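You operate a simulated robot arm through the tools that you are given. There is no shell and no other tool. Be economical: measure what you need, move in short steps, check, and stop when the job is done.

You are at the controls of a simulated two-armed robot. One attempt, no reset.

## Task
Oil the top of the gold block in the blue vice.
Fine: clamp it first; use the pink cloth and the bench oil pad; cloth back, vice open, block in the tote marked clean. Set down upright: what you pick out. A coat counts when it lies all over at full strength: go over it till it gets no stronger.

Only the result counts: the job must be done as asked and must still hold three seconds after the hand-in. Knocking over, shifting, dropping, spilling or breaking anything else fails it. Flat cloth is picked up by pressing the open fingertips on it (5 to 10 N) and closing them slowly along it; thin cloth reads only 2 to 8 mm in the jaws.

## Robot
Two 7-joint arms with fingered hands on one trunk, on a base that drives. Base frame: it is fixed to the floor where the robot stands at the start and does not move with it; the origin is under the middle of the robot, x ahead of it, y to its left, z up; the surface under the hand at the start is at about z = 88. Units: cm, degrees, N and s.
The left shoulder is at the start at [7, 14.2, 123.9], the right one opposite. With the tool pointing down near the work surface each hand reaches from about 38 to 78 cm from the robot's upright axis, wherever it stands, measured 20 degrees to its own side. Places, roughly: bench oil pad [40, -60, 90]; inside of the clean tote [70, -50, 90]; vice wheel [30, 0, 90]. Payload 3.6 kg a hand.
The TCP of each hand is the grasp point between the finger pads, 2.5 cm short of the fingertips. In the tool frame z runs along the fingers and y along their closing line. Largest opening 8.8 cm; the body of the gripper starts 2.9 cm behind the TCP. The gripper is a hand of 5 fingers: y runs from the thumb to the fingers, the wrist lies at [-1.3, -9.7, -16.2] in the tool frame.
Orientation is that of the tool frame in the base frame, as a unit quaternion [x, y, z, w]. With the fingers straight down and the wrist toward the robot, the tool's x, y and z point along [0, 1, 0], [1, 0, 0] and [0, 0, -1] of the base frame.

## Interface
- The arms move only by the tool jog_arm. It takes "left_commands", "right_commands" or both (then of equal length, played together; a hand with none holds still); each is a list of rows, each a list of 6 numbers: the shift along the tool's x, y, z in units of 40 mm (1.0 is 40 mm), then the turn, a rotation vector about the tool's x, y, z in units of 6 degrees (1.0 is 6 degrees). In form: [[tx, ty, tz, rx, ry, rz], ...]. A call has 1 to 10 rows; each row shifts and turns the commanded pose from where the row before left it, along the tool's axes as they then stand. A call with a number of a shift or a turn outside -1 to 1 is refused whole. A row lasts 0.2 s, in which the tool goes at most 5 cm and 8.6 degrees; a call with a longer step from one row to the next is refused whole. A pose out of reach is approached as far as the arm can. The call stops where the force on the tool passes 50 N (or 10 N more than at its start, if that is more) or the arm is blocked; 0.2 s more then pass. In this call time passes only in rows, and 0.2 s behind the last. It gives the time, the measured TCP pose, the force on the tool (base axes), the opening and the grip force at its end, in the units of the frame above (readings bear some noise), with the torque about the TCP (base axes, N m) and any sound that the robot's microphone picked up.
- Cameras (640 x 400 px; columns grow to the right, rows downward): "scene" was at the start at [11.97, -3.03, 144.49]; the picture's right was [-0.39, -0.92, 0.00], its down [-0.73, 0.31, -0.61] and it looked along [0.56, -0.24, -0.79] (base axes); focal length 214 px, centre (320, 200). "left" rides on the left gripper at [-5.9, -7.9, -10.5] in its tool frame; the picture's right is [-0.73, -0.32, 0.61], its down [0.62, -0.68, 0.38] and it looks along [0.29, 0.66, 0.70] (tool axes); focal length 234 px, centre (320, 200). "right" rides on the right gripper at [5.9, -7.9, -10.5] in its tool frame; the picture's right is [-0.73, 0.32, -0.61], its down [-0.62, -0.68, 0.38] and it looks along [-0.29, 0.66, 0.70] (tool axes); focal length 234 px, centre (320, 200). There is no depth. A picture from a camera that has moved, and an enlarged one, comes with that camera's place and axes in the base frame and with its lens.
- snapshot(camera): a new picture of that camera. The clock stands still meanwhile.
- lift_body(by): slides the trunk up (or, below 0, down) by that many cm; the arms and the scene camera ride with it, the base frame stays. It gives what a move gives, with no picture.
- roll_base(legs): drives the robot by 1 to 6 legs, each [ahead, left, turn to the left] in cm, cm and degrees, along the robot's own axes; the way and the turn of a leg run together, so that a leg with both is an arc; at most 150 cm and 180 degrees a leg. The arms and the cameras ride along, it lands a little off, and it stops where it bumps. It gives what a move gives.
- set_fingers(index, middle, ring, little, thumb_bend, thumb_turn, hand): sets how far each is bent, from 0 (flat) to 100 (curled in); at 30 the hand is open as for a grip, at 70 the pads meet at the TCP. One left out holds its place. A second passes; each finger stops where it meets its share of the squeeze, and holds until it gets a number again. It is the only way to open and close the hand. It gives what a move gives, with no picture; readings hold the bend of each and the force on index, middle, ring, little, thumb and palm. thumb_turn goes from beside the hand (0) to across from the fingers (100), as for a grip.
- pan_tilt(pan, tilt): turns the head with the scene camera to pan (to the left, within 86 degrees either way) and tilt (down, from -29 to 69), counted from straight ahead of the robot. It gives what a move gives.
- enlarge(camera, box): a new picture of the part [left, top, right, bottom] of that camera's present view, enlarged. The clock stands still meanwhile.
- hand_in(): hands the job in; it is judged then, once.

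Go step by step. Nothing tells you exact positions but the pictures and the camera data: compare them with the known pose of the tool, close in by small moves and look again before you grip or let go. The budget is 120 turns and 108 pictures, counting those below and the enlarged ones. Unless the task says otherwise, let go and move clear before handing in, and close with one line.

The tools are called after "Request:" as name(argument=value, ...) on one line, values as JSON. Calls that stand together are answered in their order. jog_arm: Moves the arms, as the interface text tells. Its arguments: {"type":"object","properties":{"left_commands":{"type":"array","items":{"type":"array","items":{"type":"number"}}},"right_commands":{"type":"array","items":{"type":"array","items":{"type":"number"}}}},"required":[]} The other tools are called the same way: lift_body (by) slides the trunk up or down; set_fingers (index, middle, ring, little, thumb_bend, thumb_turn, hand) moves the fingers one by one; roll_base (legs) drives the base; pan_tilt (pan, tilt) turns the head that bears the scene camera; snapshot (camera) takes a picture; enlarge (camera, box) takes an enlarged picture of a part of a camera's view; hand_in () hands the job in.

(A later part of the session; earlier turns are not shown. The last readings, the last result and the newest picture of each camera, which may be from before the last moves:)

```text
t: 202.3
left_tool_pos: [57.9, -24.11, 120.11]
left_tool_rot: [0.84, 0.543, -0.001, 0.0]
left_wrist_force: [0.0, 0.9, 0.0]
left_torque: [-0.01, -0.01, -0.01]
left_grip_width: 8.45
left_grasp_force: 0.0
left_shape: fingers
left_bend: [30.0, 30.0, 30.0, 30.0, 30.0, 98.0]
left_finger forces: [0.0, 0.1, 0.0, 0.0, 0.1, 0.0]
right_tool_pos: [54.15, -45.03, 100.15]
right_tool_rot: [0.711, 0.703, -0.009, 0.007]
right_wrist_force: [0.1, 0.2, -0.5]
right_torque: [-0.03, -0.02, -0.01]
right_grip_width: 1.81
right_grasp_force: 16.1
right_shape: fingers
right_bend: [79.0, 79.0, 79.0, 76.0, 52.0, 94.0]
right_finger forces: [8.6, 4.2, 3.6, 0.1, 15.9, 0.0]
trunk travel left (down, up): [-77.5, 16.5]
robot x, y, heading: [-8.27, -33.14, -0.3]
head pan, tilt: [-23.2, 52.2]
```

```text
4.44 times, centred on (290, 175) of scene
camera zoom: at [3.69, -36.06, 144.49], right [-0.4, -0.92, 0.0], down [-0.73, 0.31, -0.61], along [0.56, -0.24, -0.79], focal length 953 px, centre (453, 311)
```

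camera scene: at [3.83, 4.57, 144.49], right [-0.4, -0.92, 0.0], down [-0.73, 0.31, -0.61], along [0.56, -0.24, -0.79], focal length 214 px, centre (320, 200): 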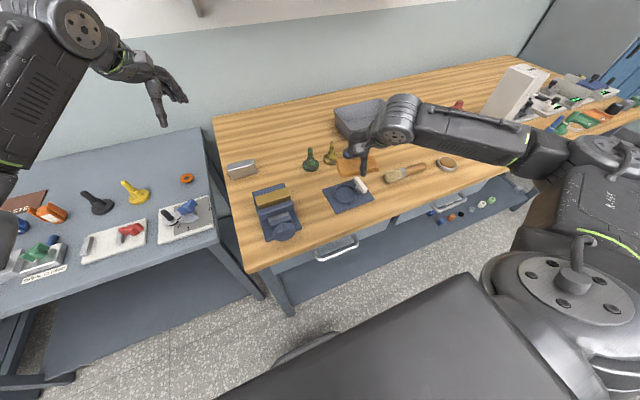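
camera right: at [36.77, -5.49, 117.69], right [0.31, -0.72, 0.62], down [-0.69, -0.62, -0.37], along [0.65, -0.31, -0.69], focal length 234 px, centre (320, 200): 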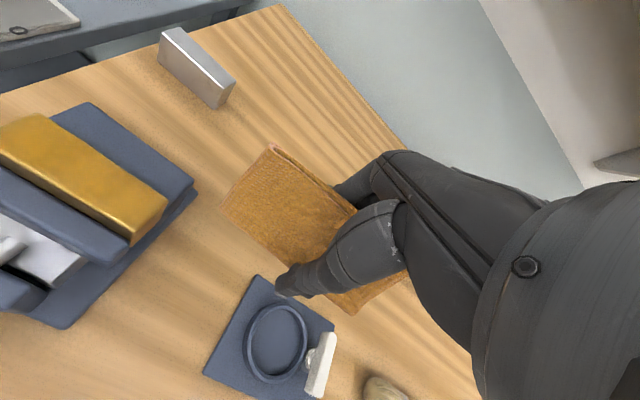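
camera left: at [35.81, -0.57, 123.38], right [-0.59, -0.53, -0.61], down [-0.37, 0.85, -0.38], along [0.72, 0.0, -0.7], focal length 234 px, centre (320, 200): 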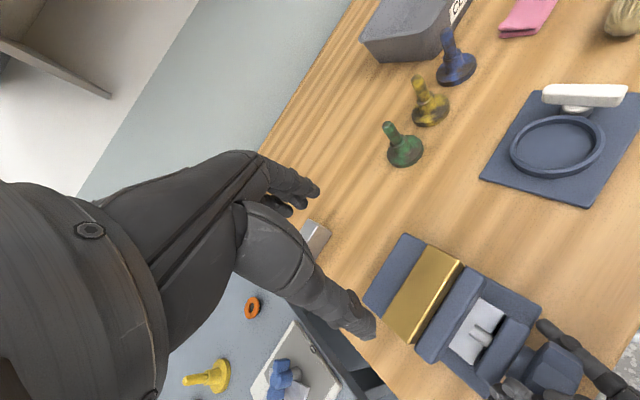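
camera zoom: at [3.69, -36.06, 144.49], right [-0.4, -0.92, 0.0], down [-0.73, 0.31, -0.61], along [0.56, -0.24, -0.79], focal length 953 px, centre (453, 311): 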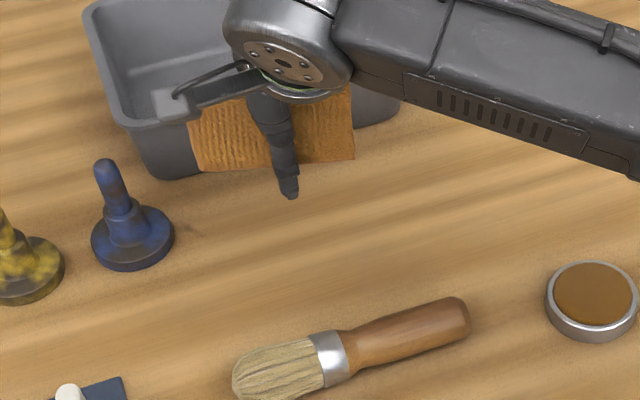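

Clear of the tote and brush. Lowering to the bench.

Request:
jog_arm(right_commands=[[0, 0, 0.7, 0, 0, 0], [0, 0, 0.7, 0, 0, 0], [0, 0, 0.6, 0, 0, 0], [0, 0, 0.2, 0, 0, 0]])

Request:
jog_arm(right_commands=[[0, 0, 0.1, 0, 0, 0]])

Request:
jog_arm(right_commands=[[0, 0, 0.07, 0, 0, 0]])

Request:
enlarge(camera="right", box=[160, 120, 400, 340])

```text
t: 203.3
left_tool_pos: [57.91, -24.08, 120.11]
left_tool_rot: [0.84, 0.543, -0.001, -0.001]
left_wrist_force: [0.3, -0.2, -0.5]
left_torque: [0.03, -0.02, -0.01]
left_grip_width: 8.42
left_grasp_force: 0.1
left_shape: fingers
left_bend: [30.0, 30.0, 30.0, 30.0, 30.0, 98.0]
left_finger forces: [0.0, 0.1, 0.0, 0.0, 0.0, 0.0]
right_tool_pos: [54.2, -45.0, 91.42]
right_tool_rot: [0.711, 0.703, -0.009, 0.008]
right_wrist_force: [-0.7, -0.1, -0.5]
right_torque: [0.0, 0.01, 0.0]
right_grip_width: 1.79
right_grasp_force: 16.1
right_shape: fingers
right_bend: [79.0, 79.0, 79.0, 76.0, 52.0, 94.0]
right_finger forces: [8.7, 4.3, 3.6, 0.1, 15.9, 0.1]
trunk travel left (down, up): [-77.5, 16.5]
robot x, y, heading: [-8.56, -33.06, -0.2]
head pan, tilt: [-23.2, 52.2]
```

```text
t: 203.7
left_tool_pos: [57.91, -24.01, 120.15]
left_tool_rot: [0.84, 0.542, -0.001, 0.0]
left_wrist_force: [0.0, -0.2, -0.5]
left_torque: [0.0, -0.02, 0.04]
left_grip_width: 8.43
left_grasp_force: 0.0
left_shape: fingers
left_bend: [30.0, 30.0, 30.0, 30.0, 30.0, 98.0]
left_finger forces: [0.0, 0.0, 0.0, 0.1, 0.1, 0.1]
right_tool_pos: [54.16, -45.01, 91.06]
right_tool_rot: [0.711, 0.703, -0.01, 0.007]
right_wrist_force: [-0.2, -0.3, 0.2]
right_torque: [-0.04, 0.01, -0.01]
right_grip_width: 1.77
right_grasp_force: 16.0
right_shape: fingers
right_bend: [79.0, 79.0, 79.0, 76.0, 52.0, 94.0]
right_finger forces: [8.7, 4.3, 3.6, 0.0, 15.9, 0.0]
trunk travel left (down, up): [-77.5, 16.5]
robot x, y, heading: [-7.88, -33.16, -0.5]
head pan, tilt: [-23.2, 52.2]
```

```text
t: 204.1
left_tool_pos: [57.81, -24.0, 120.13]
left_tool_rot: [0.84, 0.543, -0.001, -0.001]
left_wrist_force: [1.2, 0.7, 0.2]
left_torque: [0.02, 0.01, 0.0]
left_grip_width: 8.48
left_grasp_force: 0.1
left_shape: fingers
left_bend: [30.0, 30.0, 30.0, 30.0, 30.0, 98.0]
left_finger forces: [0.0, 0.0, 0.1, 0.0, 0.0, 0.0]
right_tool_pos: [54.07, -45.24, 90.75]
right_tool_rot: [0.711, 0.703, -0.01, 0.008]
right_wrist_force: [0.6, 0.2, -0.2]
right_torque: [0.04, 0.04, 0.04]
right_grip_width: 1.81
right_grasp_force: 16.2
right_shape: fingers
right_bend: [79.0, 79.0, 79.0, 76.0, 52.0, 94.0]
right_finger forces: [8.7, 4.3, 3.5, 0.1, 15.8, 0.0]
trunk travel left (down, up): [-77.5, 16.5]
robot x, y, heading: [-8.43, -32.98, 0.0]
head pan, tilt: [-23.2, 52.2]
```

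```text
1.82 times, centred on (280, 230) of right
camera zoom: at [46.28, -38.94, 101.2], right [0.32, -0.71, 0.62], down [-0.69, -0.62, -0.37], along [0.65, -0.31, -0.69], focal length 426 px, centre (393, 146)
```

zoom: 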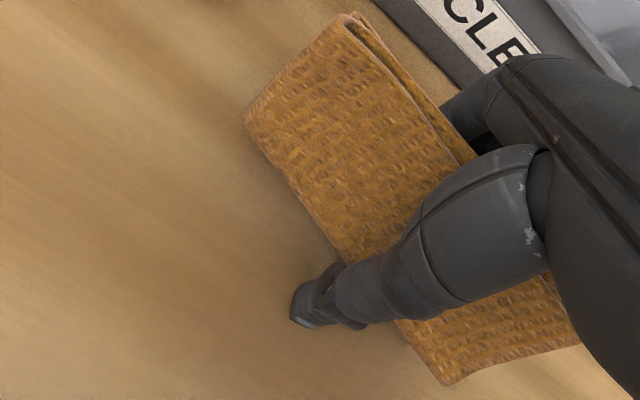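

Request:
jog_arm(right_commands=[[0, 0, 0.06, 0, 0, 0]])

Request:
set_fingers(hand="right", index=62, middle=62, ring=62, little=62, thumb_bend=46)

Request:
set_fingers(hand="right", index=30, middle=30, ring=30, little=30, thumb_bend=30)

Request:
jog_arm(right_commands=[[0, 0, -0.4, 0, 0, 0], [0, 0, -0.7, 0, 0, 0], [0, 0, -0.7, 0, 0, 0], [0, 0, -0.7, 0, 0, 0]])

Request:
snapshot(camera="right")

```text
t: 204.5
left_tool_pos: [57.92, -23.95, 120.07]
left_tool_rot: [0.84, 0.543, 0.0, 0.001]
left_wrist_force: [-0.2, 0.3, 0.0]
left_torque: [-0.03, -0.01, 0.04]
left_grip_width: 8.47
left_grasp_force: 0.1
left_shape: fingers
left_bend: [30.0, 30.0, 30.0, 30.0, 30.0, 98.0]
left_finger forces: [0.0, 0.0, 0.1, 0.0, 0.0, 0.0]
right_tool_pos: [54.26, -45.03, 90.64]
right_tool_rot: [0.711, 0.703, -0.009, 0.009]
right_wrist_force: [2.5, -0.8, 7.2]
right_torque: [0.0, 0.2, 0.03]
right_grip_width: 1.8
right_grasp_force: 20.0
right_shape: fingers
right_bend: [79.0, 79.0, 79.0, 76.0, 52.0, 94.0]
right_finger forces: [8.8, 4.5, 3.9, 0.0, 23.4, 0.1]
trunk travel left (down, up): [-77.5, 16.5]
robot x, y, heading: [-7.9, -32.97, -0.5]
head pan, tilt: [-23.2, 52.2]
```

```text
t: 205.5
left_tool_pos: [57.79, -23.88, 120.2]
left_tool_rot: [0.84, 0.543, 0.0, 0.0]
left_wrist_force: [0.6, -1.2, 0.1]
left_torque: [0.0, -0.04, 0.0]
left_grip_width: 8.43
left_grasp_force: 0.1
left_shape: fingers
left_bend: [30.0, 30.0, 30.0, 30.0, 30.0, 98.0]
left_finger forces: [0.1, 0.0, 0.1, 0.0, 0.0, 0.1]
right_tool_pos: [54.04, -44.92, 90.72]
right_tool_rot: [0.712, 0.702, -0.008, 0.008]
right_wrist_force: [-1.6, 2.4, 9.8]
right_torque: [0.1, -0.04, 0.02]
right_grip_width: 2.76
right_grasp_force: 5.2
right_shape: fingers
right_bend: [67.0, 63.0, 62.0, 62.0, 46.0, 97.0]
right_finger forces: [6.6, 2.5, 0.0, 0.0, 1.0, 0.1]
trunk travel left (down, up): [-77.5, 16.5]
robot x, y, heading: [-8.39, -32.6, -0.1]
head pan, tilt: [-23.2, 52.2]
```

```text
t: 206.5
left_tool_pos: [57.93, -23.97, 120.25]
left_tool_rot: [0.84, 0.543, 0.0, 0.0]
left_wrist_force: [0.7, -0.4, 0.1]
left_torque: [0.0, -0.02, -0.02]
left_grip_width: 8.48
left_grasp_force: 0.2
left_shape: fingers
left_bend: [30.0, 30.0, 30.0, 30.0, 30.0, 98.0]
left_finger forces: [0.0, 0.0, 0.0, 0.0, 0.1, 0.0]
right_tool_pos: [54.19, -45.18, 90.57]
right_tool_rot: [0.711, 0.703, -0.009, 0.008]
right_wrist_force: [-1.1, -1.1, 2.5]
right_torque: [-0.03, -0.11, -0.05]
right_grip_width: 8.46
right_grasp_force: 0.9
right_shape: fingers
right_bend: [30.0, 30.0, 30.0, 30.0, 30.0, 97.0]
right_finger forces: [0.0, 2.6, 0.1, 0.1, 0.0, 0.0]
trunk travel left (down, up): [-77.5, 16.5]
robot x, y, heading: [-8.27, -33.06, 0.1]
head pan, tilt: [-23.2, 52.2]
```

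```text
t: 207.5
left_tool_pos: [57.97, -24.04, 120.13]
left_tool_rot: [0.84, 0.543, 0.0, -0.001]
left_wrist_force: [-0.2, 0.3, 0.6]
left_torque: [0.03, 0.03, 0.01]
left_grip_width: 8.45
left_grasp_force: 0.0
left_shape: fingers
left_bend: [30.0, 30.0, 30.0, 30.0, 30.0, 98.0]
left_finger forces: [0.0, 0.0, 0.1, 0.0, 0.1, 0.0]
right_tool_pos: [54.34, -45.0, 100.64]
right_tool_rot: [0.712, 0.703, -0.009, 0.008]
right_wrist_force: [-0.3, -0.3, -0.7]
right_torque: [0.01, 0.0, 0.01]
right_grip_width: 8.47
right_grasp_force: 0.0
right_shape: fingers
right_bend: [30.0, 30.0, 30.0, 30.0, 30.0, 97.0]
right_finger forces: [0.1, 0.1, 0.0, 0.0, 0.1, 0.1]
trunk travel left (down, up): [-77.5, 16.5]
robot x, y, heading: [-8.15, -32.66, -0.2]
head pan, tilt: [-23.2, 52.2]
```

```text
12 pictures are left
camera right: at [46.46, -38.81, 111.05], right [0.32, -0.71, 0.62], down [-0.69, -0.62, -0.37], along [0.65, -0.31, -0.69], focal length 234 px, centre (320, 200)
```

right: 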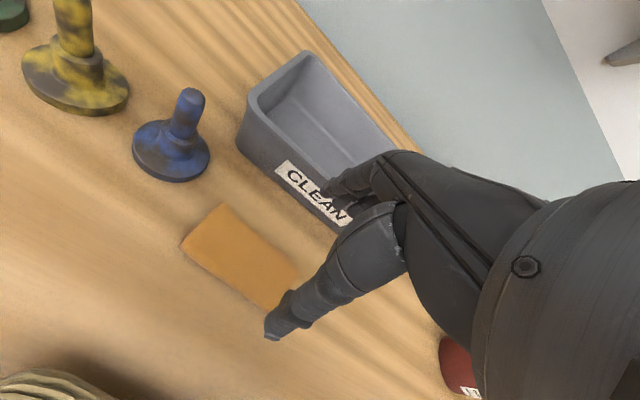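

The cloth lies flat, back in its place. Now I'll raise the right hand, drive back to the vice and point the right hand forward again.

Request:
jog_arm(right_commands=[[0, 0, -0.8, 0, 0, 0], [-0.4, -0.34, -0.5, 0, 0, 0], [-0.4, -0.34, -0.5, 0, 0, 0], [-0.4, -0.34, -0.5, 0, 0, 0], [-0.4, -0.34, -0.5, 0, 0, 0], [-0.4, -0.34, -0.5, 0, 0, 0], [-0.4, -0.34, -0.5, 0, 0, 0], [-0.4, -0.34, -0.5, 0, 0, 0]])

Request:
roll_base(legs=[[-18, 0, 0], [0, 33, 0]])

Request:
jog_arm(right_commands=[[0, 0, 0, -0.815, -0.815, -0.815], [0, 0, 0, -0.815, -0.815, -0.815], [0, 0, 0, -0.815, -0.815, -0.815], [0, 0, 0, -0.815, -0.815, -0.815], [0, 0, 0, -0.815, -0.815, -0.815], [0, 0, 0, -0.815, -0.815, -0.815], [0, 0, 0, -0.815, -0.815, -0.815]])

Request:
jog_arm(right_commands=[[0, 0, 0, -0.815, -0.815, -0.815], [0, 0, 0, -0.815, -0.815, -0.815], [0, 0, 0, -0.815, -0.815, -0.815], [0, 0, 0, -0.815, -0.815, -0.815], [0, 0, 0, -0.815, -0.815, -0.815], [0, 0, 0, -0.815, -0.815, -0.815], [0, 0, 0, -0.815, -0.815, -0.815], [0, 0, 0, -0.14, -0.14, -0.14]])

```text
t: 209.3
left_tool_pos: [57.85, -24.0, 120.25]
left_tool_rot: [0.84, 0.543, 0.001, 0.0]
left_wrist_force: [0.0, 0.0, 0.5]
left_torque: [-0.02, -0.01, -0.01]
left_grip_width: 8.45
left_grasp_force: 0.0
left_shape: fingers
left_bend: [30.0, 30.0, 30.0, 30.0, 30.0, 98.0]
left_finger forces: [0.0, 0.0, 0.1, 0.1, 0.1, 0.0]
right_tool_pos: [44.49, -55.75, 118.08]
right_tool_rot: [0.712, 0.702, -0.009, 0.008]
right_wrist_force: [0.4, -0.5, 0.9]
right_torque: [-0.02, -0.03, 0.01]
right_grip_width: 8.5
right_grasp_force: 0.0
right_shape: fingers
right_bend: [30.0, 30.0, 30.0, 30.0, 30.0, 97.0]
right_finger forces: [0.0, 0.0, 0.0, 0.0, 0.0, 0.0]
trunk travel left (down, up): [-77.5, 16.5]
robot x, y, heading: [-8.27, -33.14, -0.1]
head pan, tilt: [-23.2, 52.2]
```

```text
t: 212.6
left_tool_pos: [40.03, 8.79, 120.22]
left_tool_rot: [0.84, 0.542, 0.0, -0.001]
left_wrist_force: [0.7, 0.8, -0.2]
left_torque: [0.02, -0.01, 0.0]
left_grip_width: 8.49
left_grasp_force: 0.0
left_shape: fingers
left_bend: [30.0, 30.0, 30.0, 30.0, 30.0, 98.0]
left_finger forces: [0.0, 0.0, 0.1, 0.0, 0.1, 0.0]
right_tool_pos: [26.59, -22.68, 117.86]
right_tool_rot: [0.712, 0.702, -0.008, 0.008]
right_wrist_force: [0.3, 0.1, 0.8]
right_torque: [-0.03, -0.04, 0.04]
right_grip_width: 8.45
right_grasp_force: 0.1
right_shape: fingers
right_bend: [30.0, 30.0, 30.0, 30.0, 30.0, 97.0]
right_finger forces: [0.1, 0.1, 0.0, 0.1, 0.0, 0.0]
trunk travel left (down, up): [-77.5, 16.5]
robot x, y, heading: [-26.14, -0.24, -0.3]
head pan, tilt: [-23.2, 52.2]
```

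```text
t: 214.2
left_tool_pos: [39.88, 8.88, 120.19]
left_tool_rot: [0.84, 0.542, -0.001, 0.0]
left_wrist_force: [-0.3, -0.2, -0.4]
left_torque: [0.04, 0.02, 0.01]
left_grip_width: 8.45
left_grasp_force: 0.1
left_shape: fingers
left_bend: [30.0, 30.0, 30.0, 30.0, 30.0, 98.0]
left_finger forces: [0.1, 0.0, 0.0, 0.0, 0.1, 0.0]
right_tool_pos: [26.53, -22.77, 118.1]
right_tool_rot: [0.412, 0.814, -0.012, 0.409]
right_wrist_force: [-0.8, -0.7, -0.6]
right_torque: [-0.04, 0.02, 0.02]
right_grip_width: 8.47
right_grasp_force: 0.0
right_shape: fingers
right_bend: [30.0, 30.0, 30.0, 30.0, 30.0, 97.0]
right_finger forces: [0.0, 0.0, 0.1, 0.0, 0.1, 0.0]
trunk travel left (down, up): [-77.5, 16.5]
robot x, y, heading: [-26.62, 0.08, -0.3]
head pan, tilt: [-23.2, 52.2]
```

```text
t: 216.0
left_tool_pos: [40.05, 8.94, 120.09]
left_tool_rot: [0.841, 0.542, -0.001, 0.0]
left_wrist_force: [0.4, -0.2, 0.0]
left_torque: [-0.03, 0.03, 0.01]
left_grip_width: 8.43
left_grasp_force: 0.0
left_shape: fingers
left_bend: [30.0, 30.0, 30.0, 30.0, 30.0, 98.0]
left_finger forces: [0.0, 0.1, 0.0, 0.0, 0.0, 0.0]
right_tool_pos: [26.57, -22.57, 117.94]
right_tool_rot: [-0.005, 0.708, -0.014, 0.707]
right_wrist_force: [0.4, 0.5, -0.8]
right_torque: [0.01, -0.01, 0.02]
right_grip_width: 8.48
right_grasp_force: 0.1
right_shape: fingers
right_bend: [30.0, 30.0, 30.0, 30.0, 30.0, 97.0]
right_finger forces: [0.1, 0.0, 0.1, 0.1, 0.0, 0.0]
trunk travel left (down, up): [-77.5, 16.5]
robot x, y, heading: [-26.0, 0.04, -0.5]
head pan, tilt: [-23.2, 52.2]
```

Now the left hand goes above the block.

Request:
jog_arm(left_commands=[[-0.285, 0.48, 0.6, 0, 0, 0], [-0.285, 0.48, 0.6, 0, 0, 0], [-0.285, 0.48, 0.6, 0, 0, 0], [-0.285, 0.48, 0.6, 0, 0, 0], [0, 0, 0.6, 0, 0, 0], [0, 0, 0.6, 0, 0, 0]])

Request:
enlarge(camera="left", box=[240, 150, 520, 400])

```text
t: 217.4
left_tool_pos: [45.2, 1.52, 105.64]
left_tool_rot: [0.841, 0.542, -0.001, -0.001]
left_wrist_force: [-0.3, -0.9, 0.1]
left_torque: [-0.02, -0.02, 0.01]
left_grip_width: 8.44
left_grasp_force: 0.0
left_shape: fingers
left_bend: [30.0, 30.0, 30.0, 30.0, 30.0, 98.0]
left_finger forces: [0.0, 0.0, 0.0, 0.0, 0.0, 0.1]
right_tool_pos: [26.58, -22.62, 117.9]
right_tool_rot: [-0.004, 0.708, -0.013, 0.706]
right_wrist_force: [0.6, 0.6, 0.2]
right_torque: [-0.02, 0.04, 0.0]
right_grip_width: 8.46
right_grasp_force: 0.0
right_shape: fingers
right_bend: [30.0, 30.0, 30.0, 30.0, 30.0, 97.0]
right_finger forces: [0.0, 0.0, 0.0, 0.0, 0.0, 0.1]
trunk travel left (down, up): [-77.5, 16.5]
robot x, y, heading: [-26.31, -0.16, -0.3]
head pan, tilt: [-23.2, 52.2]
```

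```text
1.60 times, centred on (380, 275) of left
camera zoom: at [35.5, -0.61, 116.37], right [-0.6, -0.53, -0.61], down [-0.36, 0.85, -0.38], along [0.72, -0.01, -0.7], focal length 375 px, centre (224, 80)
```

zoom: 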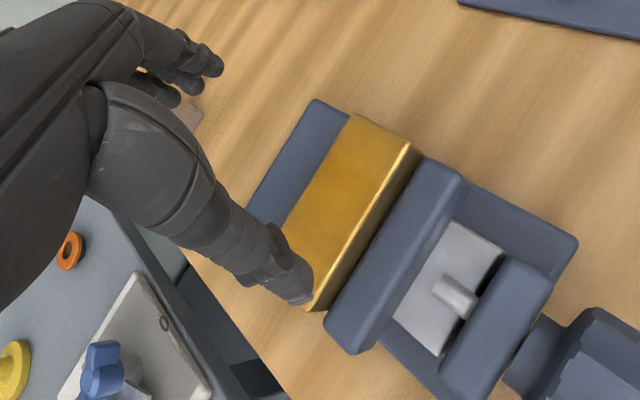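

Aligned with the block. Descend to about 99.7 and grip.

Request:
jog_arm(left_commands=[[0, 0, 0.6, 0, 0, 0], [0, 0, 0.6, 0, 0, 0], [0, 0, 0.27, 0, 0, 0]])

Request:
set_fingers(hand="left", index=70, middle=70, ring=72, little=72, thumb_bend=55)

```text
t: 218.2
left_tool_pos: [44.91, 1.61, 99.86]
left_tool_rot: [0.841, 0.542, -0.001, 0.0]
left_wrist_force: [-0.4, -0.8, 0.2]
left_torque: [0.01, 0.0, 0.0]
left_grip_width: 8.45
left_grasp_force: 0.1
left_shape: fingers
left_bend: [30.0, 30.0, 30.0, 30.0, 30.0, 98.0]
left_finger forces: [0.0, 0.0, 0.1, 0.0, 0.0, 0.0]
right_tool_pos: [26.5, -22.66, 117.98]
right_tool_rot: [-0.004, 0.708, -0.013, 0.707]
right_wrist_force: [-0.5, 0.4, -0.1]
right_torque: [-0.01, 0.02, -0.02]
right_grip_width: 8.46
right_grasp_force: 0.0
right_shape: fingers
right_bend: [30.0, 30.0, 30.0, 30.0, 30.0, 97.0]
right_finger forces: [0.0, 0.1, 0.0, 0.0, 0.0, 0.1]
trunk travel left (down, up): [-77.5, 16.5]
robot x, y, heading: [-26.17, -0.03, -0.3]
head pan, tilt: [-23.2, 52.2]
```

```text
t: 219.2
left_tool_pos: [44.95, 1.61, 99.98]
left_tool_rot: [0.841, 0.542, -0.001, -0.001]
left_wrist_force: [-5.1, 3.4, 0.0]
left_torque: [0.08, 0.15, 0.01]
left_grip_width: 3.26
left_grasp_force: 5.0
left_shape: fingers
left_bend: [66.0, 70.0, 72.0, 72.0, 45.0, 97.0]
left_finger forces: [2.2, 0.1, 0.1, 0.0, 7.0, 0.0]
right_tool_pos: [26.48, -22.53, 117.97]
right_tool_rot: [-0.004, 0.707, -0.013, 0.707]
right_wrist_force: [-1.0, 0.3, 0.3]
right_torque: [-0.01, 0.01, 0.02]
right_grip_width: 8.5
right_grasp_force: 0.1
right_shape: fingers
right_bend: [30.0, 30.0, 30.0, 30.0, 30.0, 97.0]
right_finger forces: [0.0, 0.0, 0.0, 0.0, 0.0, 0.0]
trunk travel left (down, up): [-77.5, 16.5]
robot x, y, heading: [-26.35, 0.25, -0.2]
head pan, tilt: [-23.2, 52.2]
```

Request:
set_fingers(hand="left", index=85, middle=85, ring=88, little=88, thumb_bend=75)

Request:
enlarge(camera="left", box=[240, 150, 520, 400])

```text
t: 220.2
left_tool_pos: [44.92, 1.71, 99.91]
left_tool_rot: [0.841, 0.542, 0.0, -0.001]
left_wrist_force: [0.6, 2.5, 3.6]
left_torque: [0.06, 0.03, 0.07]
left_grip_width: 2.94
left_grasp_force: 10.2
left_shape: fingers
left_bend: [74.0, 85.0, 88.0, 88.0, 45.0, 97.0]
left_finger forces: [10.8, 0.1, 0.0, 0.1, 9.5, 0.0]
right_tool_pos: [26.44, -22.61, 117.91]
right_tool_rot: [-0.004, 0.707, -0.013, 0.707]
right_wrist_force: [-0.7, -0.3, 0.5]
right_torque: [0.0, -0.01, -0.03]
right_grip_width: 8.45
right_grasp_force: 0.0
right_shape: fingers
right_bend: [30.0, 30.0, 30.0, 30.0, 30.0, 97.0]
right_finger forces: [0.0, 0.0, 0.0, 0.0, 0.0, 0.0]
trunk travel left (down, up): [-77.5, 16.5]
robot x, y, heading: [-26.5, 0.45, -0.5]
head pan, tilt: [-23.2, 52.2]
```

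```text
1.60 times, centred on (380, 275) of left
camera zoom: at [35.22, -0.47, 110.59], right [-0.59, -0.53, -0.61], down [-0.36, 0.85, -0.38], along [0.72, -0.01, -0.7], focal length 375 px, centre (224, 80)
```

zoom: 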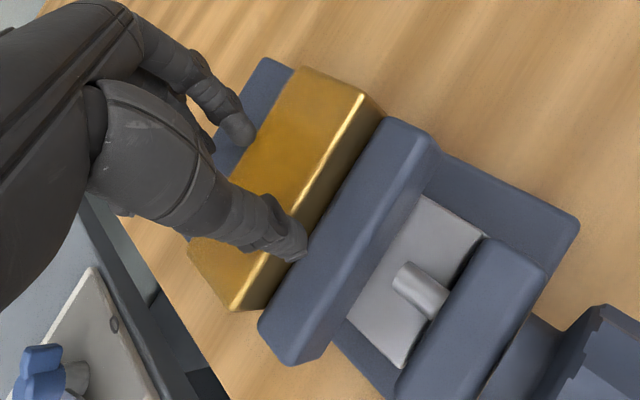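

Only the index and thumb got hold; the other fingers curl over the top. I'll open, shift the hand about 1.4 cm toward the robot so the fingers stay straighter, and go lower.

Request:
set_fingers(hand="left", index=40, middle=40, ring=40, little=40, thumb_bend=32)

Request:
jog_arm(left_commands=[[-0.14, -0.32, 0, 0, 0, 0], [0, 0, 0.1, 0, 0, 0]])

Request:
jog_arm(left_commands=[[0, 0, 0.1, 0, 0, 0]])

Request:
jog_arm(left_commands=[[0, 0, 0.05, 0, 0, 0]])

```text
t: 221.2
left_tool_pos: [44.95, 1.59, 99.8]
left_tool_rot: [0.84, 0.542, -0.001, -0.001]
left_wrist_force: [-0.7, -0.3, 0.3]
left_torque: [0.0, 0.03, 0.0]
left_grip_width: 7.16
left_grasp_force: 0.1
left_shape: fingers
left_bend: [40.0, 40.0, 40.0, 40.0, 32.0, 97.0]
left_finger forces: [0.0, 0.1, 0.1, 0.0, 0.0, 0.0]
right_tool_pos: [26.6, -22.69, 117.96]
right_tool_rot: [-0.004, 0.708, -0.013, 0.706]
right_wrist_force: [-0.3, 0.2, -1.0]
right_torque: [0.0, -0.01, -0.04]
right_grip_width: 8.44
right_grasp_force: 0.1
right_shape: fingers
right_bend: [30.0, 30.0, 30.0, 30.0, 30.0, 97.0]
right_finger forces: [0.1, 0.0, 0.0, 0.0, 0.0, 0.0]
trunk travel left (down, up): [-77.5, 16.5]
robot x, y, heading: [-26.2, -0.26, -0.5]
head pan, tilt: [-23.2, 52.2]
```

```text
t: 221.8
left_tool_pos: [43.62, 1.58, 99.46]
left_tool_rot: [0.841, 0.541, -0.001, -0.001]
left_wrist_force: [0.1, 0.4, 0.1]
left_torque: [0.05, 0.01, 0.0]
left_grip_width: 7.18
left_grasp_force: 0.1
left_shape: fingers
left_bend: [40.0, 40.0, 40.0, 40.0, 32.0, 97.0]
left_finger forces: [0.0, 0.0, 0.1, 0.1, 0.1, 0.0]
right_tool_pos: [26.53, -22.7, 117.86]
right_tool_rot: [-0.005, 0.708, -0.014, 0.706]
right_wrist_force: [-1.0, -0.3, 0.0]
right_torque: [0.0, 0.03, 0.02]
right_grip_width: 8.47
right_grasp_force: 0.1
right_shape: fingers
right_bend: [30.0, 30.0, 30.0, 30.0, 30.0, 97.0]
right_finger forces: [0.1, 0.0, 0.1, 0.1, 0.0, 0.0]
trunk travel left (down, up): [-77.5, 16.5]
robot x, y, heading: [-26.51, -0.34, -0.4]
head pan, tilt: [-23.2, 52.2]
```

```text
t: 222.2
left_tool_pos: [43.59, 1.63, 99.26]
left_tool_rot: [0.84, 0.542, -0.001, -0.002]
left_wrist_force: [0.5, 0.6, -0.3]
left_torque: [0.01, -0.01, 0.01]
left_grip_width: 7.17
left_grasp_force: 0.1
left_shape: fingers
left_bend: [40.0, 40.0, 40.0, 40.0, 32.0, 97.0]
left_finger forces: [0.1, 0.1, 0.0, 0.0, 0.0, 0.0]
right_tool_pos: [26.55, -22.61, 117.83]
right_tool_rot: [-0.005, 0.708, -0.012, 0.706]
right_wrist_force: [0.0, 0.5, 0.8]
right_torque: [-0.01, 0.02, 0.0]
right_grip_width: 8.46
right_grasp_force: 0.1
right_shape: fingers
right_bend: [30.0, 30.0, 30.0, 30.0, 30.0, 97.0]
right_finger forces: [0.0, 0.1, 0.1, 0.1, 0.1, 0.0]
trunk travel left (down, up): [-77.5, 16.5]
robot x, y, heading: [-26.47, 0.1, 0.1]
head pan, tilt: [-23.2, 52.2]
```

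```text
t: 222.6
left_tool_pos: [43.62, 1.62, 98.88]
left_tool_rot: [0.841, 0.541, -0.001, -0.001]
left_wrist_force: [-0.9, 0.2, 0.0]
left_torque: [0.02, 0.02, 0.02]
left_grip_width: 7.19
left_grasp_force: 0.0
left_shape: fingers
left_bend: [40.0, 40.0, 40.0, 40.0, 32.0, 97.0]
left_finger forces: [0.0, 0.1, 0.0, 0.0, 0.1, 0.0]
right_tool_pos: [26.54, -22.75, 117.95]
right_tool_rot: [-0.004, 0.708, -0.013, 0.706]
right_wrist_force: [0.0, 1.0, -0.4]
right_torque: [-0.01, 0.04, 0.03]
right_grip_width: 8.45
right_grasp_force: 0.2
right_shape: fingers
right_bend: [30.0, 30.0, 30.0, 30.0, 30.0, 97.0]
right_finger forces: [0.0, 0.0, 0.0, 0.0, 0.0, 0.1]
trunk travel left (down, up): [-77.5, 16.5]
robot x, y, heading: [-26.41, -0.18, -0.4]
head pan, tilt: [-23.2, 52.2]
```

Still free at 98.9; a bit lower, then close.

Request:
jog_arm(left_commands=[[0, 0, 0.07, 0, 0, 0]])

Request:
set_fingers(hand="left", index=65, middle=65, ring=67, little=69, thumb_bend=60)

Request:
set_fingers(hand="left", index=80, middle=80, ring=82, little=84, thumb_bend=78)

```text
t: 223.0
left_tool_pos: [43.53, 1.58, 98.75]
left_tool_rot: [0.84, 0.542, 0.001, 0.0]
left_wrist_force: [0.8, 0.0, 5.6]
left_torque: [-0.01, -0.23, 0.01]
left_grip_width: 7.19
left_grasp_force: 3.0
left_shape: fingers
left_bend: [40.0, 39.0, 40.0, 40.0, 32.0, 97.0]
left_finger forces: [0.0, 5.6, 0.0, 0.0, 0.0, 0.0]
right_tool_pos: [26.36, -22.62, 117.95]
right_tool_rot: [-0.004, 0.706, -0.013, 0.708]
right_wrist_force: [-0.3, 0.0, -0.7]
right_torque: [0.0, 0.01, 0.0]
right_grip_width: 8.49
right_grasp_force: 0.1
right_shape: fingers
right_bend: [30.0, 30.0, 30.0, 30.0, 30.0, 97.0]
right_finger forces: [0.1, 0.0, 0.1, 0.0, 0.0, 0.1]
trunk travel left (down, up): [-77.5, 16.5]
robot x, y, heading: [-26.55, -0.1, -0.5]
head pan, tilt: [-23.2, 52.2]
```

```text
t: 224.0
left_tool_pos: [43.65, 1.53, 98.85]
left_tool_rot: [0.841, 0.542, 0.002, 0.001]
left_wrist_force: [11.3, -2.7, 18.9]
left_torque: [-0.21, -0.58, 0.04]
left_grip_width: 3.26
left_grasp_force: 15.1
left_shape: fingers
left_bend: [54.0, 60.0, 66.0, 69.0, 55.0, 97.0]
left_finger forces: [12.8, 13.6, 1.1, 0.0, 3.0, 0.1]
right_tool_pos: [26.52, -22.77, 118.02]
right_tool_rot: [-0.005, 0.707, -0.013, 0.707]
right_wrist_force: [-0.1, -0.4, -0.1]
right_torque: [-0.01, -0.04, -0.01]
right_grip_width: 8.46
right_grasp_force: 0.0
right_shape: fingers
right_bend: [30.0, 30.0, 30.0, 30.0, 30.0, 97.0]
right_finger forces: [0.0, 0.0, 0.0, 0.0, 0.0, 0.1]
trunk travel left (down, up): [-77.5, 16.5]
robot x, y, heading: [-26.41, 0.37, -0.4]
head pan, tilt: [-23.2, 52.2]
```

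```text
t: 225.0
left_tool_pos: [43.63, 1.67, 98.85]
left_tool_rot: [0.841, 0.541, 0.001, 0.0]
left_wrist_force: [18.5, -1.0, 26.6]
left_torque: [-0.6, -0.87, -0.16]
left_grip_width: 3.13
left_grasp_force: 30.5
left_shape: fingers
left_bend: [52.0, 60.0, 66.0, 84.0, 59.0, 96.0]
left_finger forces: [32.0, 9.6, 9.5, 0.0, 10.4, 0.0]
right_tool_pos: [26.44, -22.81, 117.98]
right_tool_rot: [-0.004, 0.707, -0.013, 0.707]
right_wrist_force: [0.0, 0.1, -0.3]
right_torque: [0.0, 0.0, 0.03]
right_grip_width: 8.43
right_grasp_force: 0.0
right_shape: fingers
right_bend: [30.0, 30.0, 30.0, 30.0, 30.0, 97.0]
right_finger forces: [0.0, 0.1, 0.0, 0.0, 0.0, 0.0]
trunk travel left (down, up): [-77.5, 16.5]
robot x, y, heading: [-25.89, -0.06, -0.2]
head pan, tilt: [-23.2, 52.2]
```

All three fingers and the thumb have hold, but the index presses on the jaw top. Raise 2 mm to relieve.

Request:
jog_arm(left_commands=[[0, 0, -0.05, 0, 0, 0]])

Request:
jog_arm(left_commands=[[0.02, 0.04, -0.03, 0, 0, 0]])

Request:
enlarge(camera="left", box=[240, 150, 520, 400])

```text
t: 225.4
left_tool_pos: [43.55, 1.48, 98.75]
left_tool_rot: [0.841, 0.542, 0.0, 0.0]
left_wrist_force: [16.5, -2.0, 18.1]
left_torque: [-0.52, -0.71, -0.16]
left_grip_width: 3.15
left_grasp_force: 27.2
left_shape: fingers
left_bend: [52.0, 60.0, 66.0, 84.0, 59.0, 96.0]
left_finger forces: [25.0, 9.0, 8.9, 0.0, 10.9, 0.0]
right_tool_pos: [26.55, -22.66, 117.85]
right_tool_rot: [-0.004, 0.708, -0.013, 0.706]
right_wrist_force: [-0.1, 0.5, -0.1]
right_torque: [-0.03, 0.0, 0.01]
right_grip_width: 8.45
right_grasp_force: 0.0
right_shape: fingers
right_bend: [30.0, 30.0, 30.0, 30.0, 30.0, 97.0]
right_finger forces: [0.1, 0.1, 0.1, 0.0, 0.0, 0.0]
trunk travel left (down, up): [-77.5, 16.5]
robot x, y, heading: [-25.99, 0.12, -0.2]
head pan, tilt: [-23.2, 52.2]
```

```text
t: 225.8
left_tool_pos: [43.72, 1.53, 98.87]
left_tool_rot: [0.841, 0.541, -0.002, -0.003]
left_wrist_force: [9.9, -2.2, 10.2]
left_torque: [-0.41, -0.46, -0.15]
left_grip_width: 3.13
left_grasp_force: 22.6
left_shape: fingers
left_bend: [53.0, 60.0, 67.0, 84.0, 59.0, 96.0]
left_finger forces: [19.1, 7.1, 7.1, 0.0, 12.4, 0.0]
right_tool_pos: [26.58, -22.74, 117.88]
right_tool_rot: [-0.005, 0.708, -0.013, 0.706]
right_wrist_force: [0.4, 1.6, 1.4]
right_torque: [-0.03, -0.02, 0.02]
right_grip_width: 8.48
right_grasp_force: 0.1
right_shape: fingers
right_bend: [30.0, 30.0, 30.0, 30.0, 30.0, 97.0]
right_finger forces: [0.0, 0.0, 0.0, 0.0, 0.0, 0.0]
trunk travel left (down, up): [-77.5, 16.5]
robot x, y, heading: [-26.55, 0.21, -0.2]
head pan, tilt: [-23.2, 52.2]
```

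```text
1.60 times, centred on (380, 275) of left
camera zoom: at [34.07, -0.54, 109.45], right [-0.6, -0.53, -0.61], down [-0.36, 0.85, -0.38], along [0.72, -0.01, -0.7], focal length 375 px, centre (224, 80)
```

zoom: 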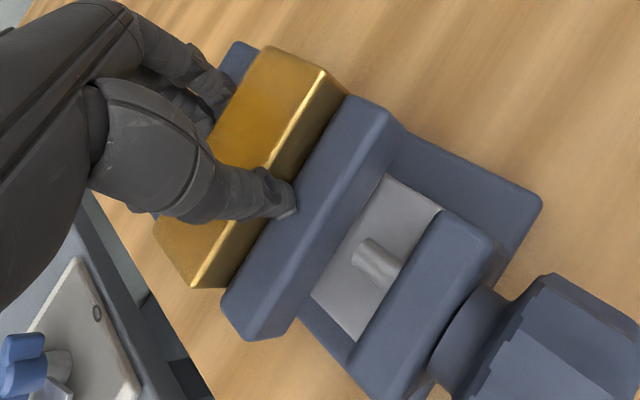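

A solid grip: three fingers and the thumb. Now the right hand goes to the wheel, pre-rolled to +48° so it can turn the other way.

Request:
set_fingers(hand="left", thumb_bend=92)

Request:
jog_arm(right_commands=[[0.59, 0.62, 0, 0, 0, 0], [0.59, 0.62, 0, 0, 0, 0], [0.59, 0.62, 0, 0, 0, 0], [0.59, 0.62, 0, 0, 0, 0], [0.59, 0.62, 0, 0, 0, 0], [0.59, 0.62, 0, 0, 0, 0], [0.59, 0.62, 0, 0, 0, 0], [0.59, 0.62, 0, 0, 0, 0], [0.59, 0.62, 0, 0, 0, 0], [0.59, 0.62, 0, 0, 0, 0]])

Request:
jog_arm(right_commands=[[0, 0, 0, 0, 0, 1], [0, 0, 0, 0, 0, 1], [0, 0, 0, 0, 0, 1], [0, 0, 0, 0, 0, 1], [0, 0, 0, 0, 0, 1], [0, 0, 0, 0, 0, 1], [0, 0, 0, 0, 0, 1], [0, 0, 0, 0, 0, 1]])

```text
t: 226.8
left_tool_pos: [43.83, 1.54, 98.8]
left_tool_rot: [0.84, 0.542, -0.001, -0.001]
left_wrist_force: [7.6, -3.6, 2.0]
left_torque: [-0.31, -0.23, -0.14]
left_grip_width: 3.09
left_grasp_force: 18.0
left_shape: fingers
left_bend: [54.0, 61.0, 71.0, 84.0, 57.0, 96.0]
left_finger forces: [12.5, 6.3, 6.0, 0.0, 11.3, 0.1]
right_tool_pos: [26.66, -22.73, 117.91]
right_tool_rot: [-0.005, 0.708, -0.013, 0.706]
right_wrist_force: [0.5, -0.9, -0.3]
right_torque: [-0.02, 0.02, -0.01]
right_grip_width: 8.44
right_grasp_force: 0.0
right_shape: fingers
right_bend: [30.0, 30.0, 30.0, 30.0, 30.0, 97.0]
right_finger forces: [0.0, 0.0, 0.0, 0.1, 0.0, 0.1]
trunk travel left (down, up): [-77.5, 16.5]
robot x, y, heading: [-26.47, -0.15, -0.0]
head pan, tilt: [-23.2, 52.2]
```

```text
t: 229.0
left_tool_pos: [43.83, 1.61, 98.85]
left_tool_rot: [0.84, 0.542, 0.0, -0.002]
left_wrist_force: [6.1, -3.4, -1.0]
left_torque: [-0.19, -0.1, -0.16]
left_grip_width: 3.09
left_grasp_force: 16.3
left_shape: fingers
left_bend: [55.0, 62.0, 71.0, 84.0, 57.0, 96.0]
left_finger forces: [9.3, 5.6, 5.6, 0.0, 11.8, 0.1]
right_tool_pos: [26.93, 1.51, 93.7]
right_tool_rot: [-0.004, 0.709, -0.014, 0.706]
right_wrist_force: [-0.7, 0.2, 0.4]
right_torque: [-0.02, 0.04, -0.01]
right_grip_width: 8.46
right_grasp_force: 0.1
right_shape: fingers
right_bend: [30.0, 30.0, 30.0, 30.0, 30.0, 97.0]
right_finger forces: [0.0, 0.0, 0.1, 0.0, 0.0, 0.1]
trunk travel left (down, up): [-77.5, 16.5]
robot x, y, heading: [-26.28, 0.1, -0.2]
head pan, tilt: [-23.2, 52.2]
```

```text
t: 230.8
left_tool_pos: [44.0, 1.57, 98.89]
left_tool_rot: [0.841, 0.541, 0.0, -0.002]
left_wrist_force: [7.1, -4.0, 0.9]
left_torque: [-0.2, -0.14, -0.16]
left_grip_width: 3.06
left_grasp_force: 16.5
left_shape: fingers
left_bend: [55.0, 62.0, 71.0, 84.0, 57.0, 96.0]
left_finger forces: [9.3, 5.8, 5.9, 0.0, 11.5, 0.1]
right_tool_pos: [27.01, 1.55, 93.72]
right_tool_rot: [0.286, 0.648, 0.275, 0.65]
right_wrist_force: [-0.4, 0.4, 0.7]
right_torque: [-0.03, 0.0, 0.0]
right_grip_width: 8.45
right_grasp_force: 0.0
right_shape: fingers
right_bend: [30.0, 30.0, 30.0, 30.0, 30.0, 97.0]
right_finger forces: [0.0, 0.0, 0.1, 0.0, 0.0, 0.0]
trunk travel left (down, up): [-77.5, 16.5]
robot x, y, heading: [-26.57, 0.16, -0.3]
head pan, tilt: [-23.2, 52.2]
```

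Request:
jog_arm(right_commands=[[0.05, 0.18, 0, 0, 0, 0], [0, 0, 0.38, 0, 0, 0], [0, 0, 0.38, 0, 0, 0], [0, 0, 0.38, 0, 0, 0], [0, 0, 0.38, 0, 0, 0]])

Request:
set_fingers(hand="left", index=92, middle=92, ring=92, thumb_bend=98)

Request:
set_fingers(hand="right", index=90, middle=90, ring=90, little=75, thumb_bend=90)

Request:
jog_arm(right_commands=[[0, 0, 0, 0, 0, -1], [0, 0, 0, 0, 0, -1], [0, 0, 0, 0, 0, -1], [0, 0, 0, 0, 0, -1], [0, 0, 0, 0, 0, -1]])

Request:
enlarge(camera="scene", box=[215, 135, 295, 205])

```text
t: 232.0
left_tool_pos: [44.06, 1.51, 98.86]
left_tool_rot: [0.84, 0.542, -0.001, -0.002]
left_wrist_force: [6.5, -3.9, 0.8]
left_torque: [-0.22, -0.12, -0.14]
left_grip_width: 3.02
left_grasp_force: 16.4
left_shape: fingers
left_bend: [55.0, 62.0, 71.0, 84.0, 57.0, 95.0]
left_finger forces: [9.2, 6.2, 6.3, 0.0, 11.6, 0.0]
right_tool_pos: [33.01, 1.77, 93.66]
right_tool_rot: [0.283, 0.651, 0.272, 0.65]
right_wrist_force: [1.0, -0.9, 0.3]
right_torque: [0.01, -0.01, 0.02]
right_grip_width: 8.48
right_grasp_force: 0.0
right_shape: fingers
right_bend: [30.0, 30.0, 30.0, 30.0, 30.0, 97.0]
right_finger forces: [0.0, 0.1, 0.1, 0.0, 0.1, 0.0]
trunk travel left (down, up): [-77.5, 16.5]
robot x, y, heading: [-25.92, -0.33, -0.4]
head pan, tilt: [-23.2, 52.2]
```

```text
t: 233.0
left_tool_pos: [43.87, 1.68, 98.75]
left_tool_rot: [0.841, 0.542, -0.001, -0.002]
left_wrist_force: [5.4, 0.4, -0.2]
left_torque: [-0.21, -0.44, -0.24]
left_grip_width: 2.9
left_grasp_force: 30.0
left_shape: fingers
left_bend: [57.0, 63.0, 72.0, 84.0, 57.0, 95.0]
left_finger forces: [19.7, 9.1, 8.9, 0.0, 22.2, 0.1]
right_tool_pos: [33.06, 1.77, 94.02]
right_tool_rot: [0.283, 0.649, 0.273, 0.651]
right_wrist_force: [1.1, -0.2, -0.4]
right_torque: [-0.02, -0.01, -0.03]
right_grip_width: 8.45
right_grasp_force: 0.2
right_shape: fingers
right_bend: [30.0, 30.0, 30.0, 30.0, 30.0, 97.0]
right_finger forces: [0.0, 0.0, 0.1, 0.0, 0.0, 0.1]
trunk travel left (down, up): [-77.5, 16.5]
robot x, y, heading: [-26.36, -0.16, -0.5]
head pan, tilt: [-23.2, 52.2]
```

```text
t: 234.0
left_tool_pos: [43.81, 1.75, 98.81]
left_tool_rot: [0.84, 0.542, 0.0, -0.002]
left_wrist_force: [10.7, -0.6, -0.3]
left_torque: [-0.1, -0.42, -0.25]
left_grip_width: 2.91
left_grasp_force: 25.9
left_shape: fingers
left_bend: [56.0, 63.0, 72.0, 84.0, 57.0, 95.0]
left_finger forces: [11.3, 10.1, 9.9, 0.0, 20.2, 0.0]
right_tool_pos: [33.12, 1.77, 94.06]
right_tool_rot: [0.282, 0.648, 0.272, 0.653]
right_wrist_force: [-3.3, 3.3, 19.4]
right_torque: [-0.03, 0.65, -0.61]
right_grip_width: 5.41
right_grasp_force: 30.2
right_shape: fingers
right_bend: [38.0, 56.0, 64.0, 75.0, 49.0, 97.0]
right_finger forces: [11.8, 13.4, 10.3, 0.0, 24.2, 0.1]
trunk travel left (down, up): [-77.5, 16.5]
robot x, y, heading: [-26.06, -0.08, -0.1]
head pan, tilt: [-23.2, 52.2]
```

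```text
t: 235.2
left_tool_pos: [43.74, 1.42, 98.96]
left_tool_rot: [0.841, 0.541, 0.0, -0.003]
left_wrist_force: [5.2, -2.3, -0.4]
left_torque: [-0.1, -0.24, -0.23]
left_grip_width: 2.89
left_grasp_force: 24.2
left_shape: fingers
left_bend: [56.0, 63.0, 72.0, 84.0, 57.0, 94.0]
left_finger forces: [9.9, 8.7, 8.3, 0.0, 21.2, 0.0]
right_tool_pos: [32.99, 1.92, 94.24]
right_tool_rot: [0.107, 0.699, 0.099, 0.7]
right_wrist_force: [7.8, -11.2, 33.2]
right_torque: [0.53, -0.1, 0.21]
right_grip_width: 4.83
right_grasp_force: 46.6
right_shape: fingers
right_bend: [37.0, 57.0, 66.0, 75.0, 57.0, 93.0]
right_finger forces: [25.1, 20.3, 14.8, 0.0, 32.2, 0.0]
trunk travel left (down, up): [-77.5, 16.5]
robot x, y, heading: [-26.22, 0.17, -0.6]
head pan, tilt: [-23.2, 52.2]
```

```text
5.71 times, centred on (255, 170) of scene
camera zoom: at [-14.28, -3.36, 144.5], right [-0.4, -0.92, 0.0], down [-0.72, 0.32, -0.61], along [0.56, -0.24, -0.79], focal length 1226 px, centre (691, 371)
```

zoom: 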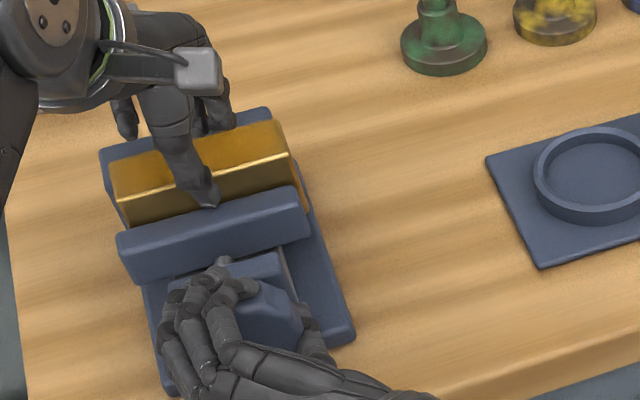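

Request:
jog_arm(right_commands=[[0, 0, 0, 0, 0, -1], [0, 0, 0, 0, 0, -1], [0, 0, 0, 0, 0, -1], [0, 0, 0, 0, 0, -1], [0, 0, 0, 0, 0, -1]])

Request:
set_fingers(hand="right", index=30, middle=30, ring=30, little=30, thumb_bend=30)

Request:
jog_arm(right_commands=[[0, 0, 0, 0, 0, 1], [0, 0, 0, 0, 0, 1], [0, 0, 0, 0, 0, 1], [0, 0, 0, 0, 0, 1], [0, 0, 0, 0, 0, 1], [0, 0, 0, 0, 0, 1], [0, 0, 0, 0, 0, 1], [0, 0, 0, 0, 0, 1], [0, 0, 0, 0, 0, 1], [0, 0, 0, 0, 0, 1]])

Request:
set_fingers(hand="right", index=75, middle=75, ring=75, little=70, thumb_bend=75)

Request:
jog_arm(right_commands=[[0, 0, 0, 0, 0, -1], [0, 0, 0, 0, 0, -1], [0, 0, 0, 0, 0, -1], [0, 0, 0, 0, 0, -1], [0, 0, 0, 0, 0, -1], [0, 0, 0, 0, 0, -1], [0, 0, 0, 0, 0, -1], [0, 0, 0, 0, 0, -1], [0, 0, 0, 0, 0, -1], [0, 0, 0, 0, 0, -1]])

```text
t: 236.5
left_tool_pos: [43.5, 1.75, 98.81]
left_tool_rot: [0.841, 0.541, 0.0, -0.002]
left_wrist_force: [5.5, -1.3, -13.4]
left_torque: [-0.08, -0.21, -0.26]
left_grip_width: 2.86
left_grasp_force: 23.9
left_shape: fingers
left_bend: [56.0, 63.0, 72.0, 84.0, 57.0, 94.0]
left_finger forces: [9.6, 8.7, 9.0, 0.0, 21.4, 0.0]
right_tool_pos: [33.03, 2.14, 94.81]
right_tool_rot: [-0.072, 0.698, -0.081, 0.707]
right_wrist_force: [-8.2, -3.3, 18.8]
right_torque: [0.92, -0.59, 0.89]
right_grip_width: 4.76
right_grasp_force: 51.5
right_shape: fingers
right_bend: [35.0, 60.0, 71.0, 75.0, 58.0, 87.0]
right_finger forces: [33.9, 35.3, 4.2, 0.0, 29.0, 0.0]
trunk travel left (down, up): [-77.5, 16.5]
robot x, y, heading: [-26.41, 0.17, -0.4]
head pan, tilt: [-23.2, 52.2]
stopped in row 5 (right hand): the force on the tool passed its limit at 53 N (the readings are from after the stop); the commanded pose is now the measured one
```

```text
t: 237.5
left_tool_pos: [43.71, 1.46, 98.96]
left_tool_rot: [0.841, 0.541, 0.001, -0.002]
left_wrist_force: [3.5, 1.3, -13.4]
left_torque: [-0.02, -0.2, -0.15]
left_grip_width: 2.89
left_grasp_force: 24.1
left_shape: fingers
left_bend: [56.0, 63.0, 72.0, 84.0, 57.0, 94.0]
left_finger forces: [9.7, 8.1, 7.7, 0.0, 22.2, 0.0]
right_tool_pos: [33.17, 1.96, 94.88]
right_tool_rot: [-0.071, 0.7, -0.083, 0.705]
right_wrist_force: [2.5, -8.0, 29.7]
right_torque: [0.8, -0.64, -0.33]
right_grip_width: 8.45
right_grasp_force: 17.6
right_shape: fingers
right_bend: [30.0, 55.0, 30.0, 30.0, 30.0, 97.0]
right_finger forces: [0.1, 35.8, 0.0, 0.1, 0.1, 0.0]
trunk travel left (down, up): [-77.5, 16.5]
robot x, y, heading: [-26.32, 0.34, -0.3]
head pan, tilt: [-23.2, 52.2]
```

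```text
t: 239.7
left_tool_pos: [43.87, 1.67, 98.82]
left_tool_rot: [0.841, 0.542, -0.001, -0.002]
left_wrist_force: [1.9, 1.2, -7.9]
left_torque: [-0.12, -0.17, -0.22]
left_grip_width: 2.87
left_grasp_force: 25.7
left_shape: fingers
left_bend: [57.0, 64.0, 72.0, 84.0, 57.0, 93.0]
left_finger forces: [13.6, 8.1, 7.6, 0.0, 22.3, 0.0]
right_tool_pos: [33.12, 1.63, 93.79]
right_tool_rot: [0.285, 0.648, 0.274, 0.651]
right_wrist_force: [0.5, 1.1, 0.4]
right_torque: [-0.02, 0.0, 0.0]
right_grip_width: 8.54
right_grasp_force: 0.2
right_shape: fingers
right_bend: [30.0, 30.0, 30.0, 30.0, 30.0, 97.0]
right_finger forces: [1.1, 0.1, 0.0, 0.0, 0.0, 0.0]
trunk travel left (down, up): [-77.5, 16.5]
robot x, y, heading: [-26.6, 0.03, -0.4]
head pan, tilt: [-23.2, 52.2]
```

```text
t: 240.7
left_tool_pos: [43.78, 1.83, 98.92]
left_tool_rot: [0.841, 0.542, 0.0, -0.001]
left_wrist_force: [4.4, 0.2, -13.3]
left_torque: [-0.06, -0.28, -0.27]
left_grip_width: 2.87
left_grasp_force: 25.3
left_shape: fingers
left_bend: [57.0, 64.0, 72.0, 84.0, 57.0, 94.0]
left_finger forces: [9.0, 9.0, 9.4, 0.1, 21.7, 0.1]
right_tool_pos: [33.06, 1.62, 94.15]
right_tool_rot: [0.283, 0.646, 0.273, 0.655]
right_wrist_force: [-11.6, 3.1, 14.1]
right_torque: [0.02, 1.19, -0.95]
right_grip_width: 5.31
right_grasp_force: 33.3
right_shape: fingers
right_bend: [72.0, 55.0, 64.0, 70.0, 51.0, 97.0]
right_finger forces: [13.6, 11.5, 7.4, 0.0, 33.7, 0.0]
trunk travel left (down, up): [-77.5, 16.5]
robot x, y, heading: [-26.34, 0.3, -0.1]
head pan, tilt: [-23.2, 52.2]
```

```text
t: 242.5
left_tool_pos: [43.64, 1.24, 98.79]
left_tool_rot: [0.841, 0.542, 0.001, -0.001]
left_wrist_force: [6.4, -1.5, -12.5]
left_torque: [-0.07, -0.26, -0.26]
left_grip_width: 2.9
left_grasp_force: 24.2
left_shape: fingers
left_bend: [57.0, 64.0, 72.0, 84.0, 57.0, 94.0]
left_finger forces: [9.1, 8.2, 9.5, 0.1, 20.8, 0.1]
right_tool_pos: [33.27, 1.73, 95.59]
right_tool_rot: [0.005, 0.698, -0.007, 0.716]
right_wrist_force: [-14.0, -10.5, 16.2]
right_torque: [1.22, -0.53, 0.14]
right_grip_width: 4.58
right_grasp_force: 45.0
right_shape: fingers
right_bend: [73.0, 61.0, 73.0, 70.0, 60.0, 83.0]
right_finger forces: [52.4, 3.7, 0.1, 0.1, 34.0, 0.1]
trunk travel left (down, up): [-77.5, 16.5]
robot x, y, heading: [-26.68, 0.33, -0.1]
head pan, tilt: [-23.2, 52.2]
stopped in row 9 (right hand): the force on the tool passed its limit at 54 N (the readings are from after the stop); the commanded pose is now the measured one
```

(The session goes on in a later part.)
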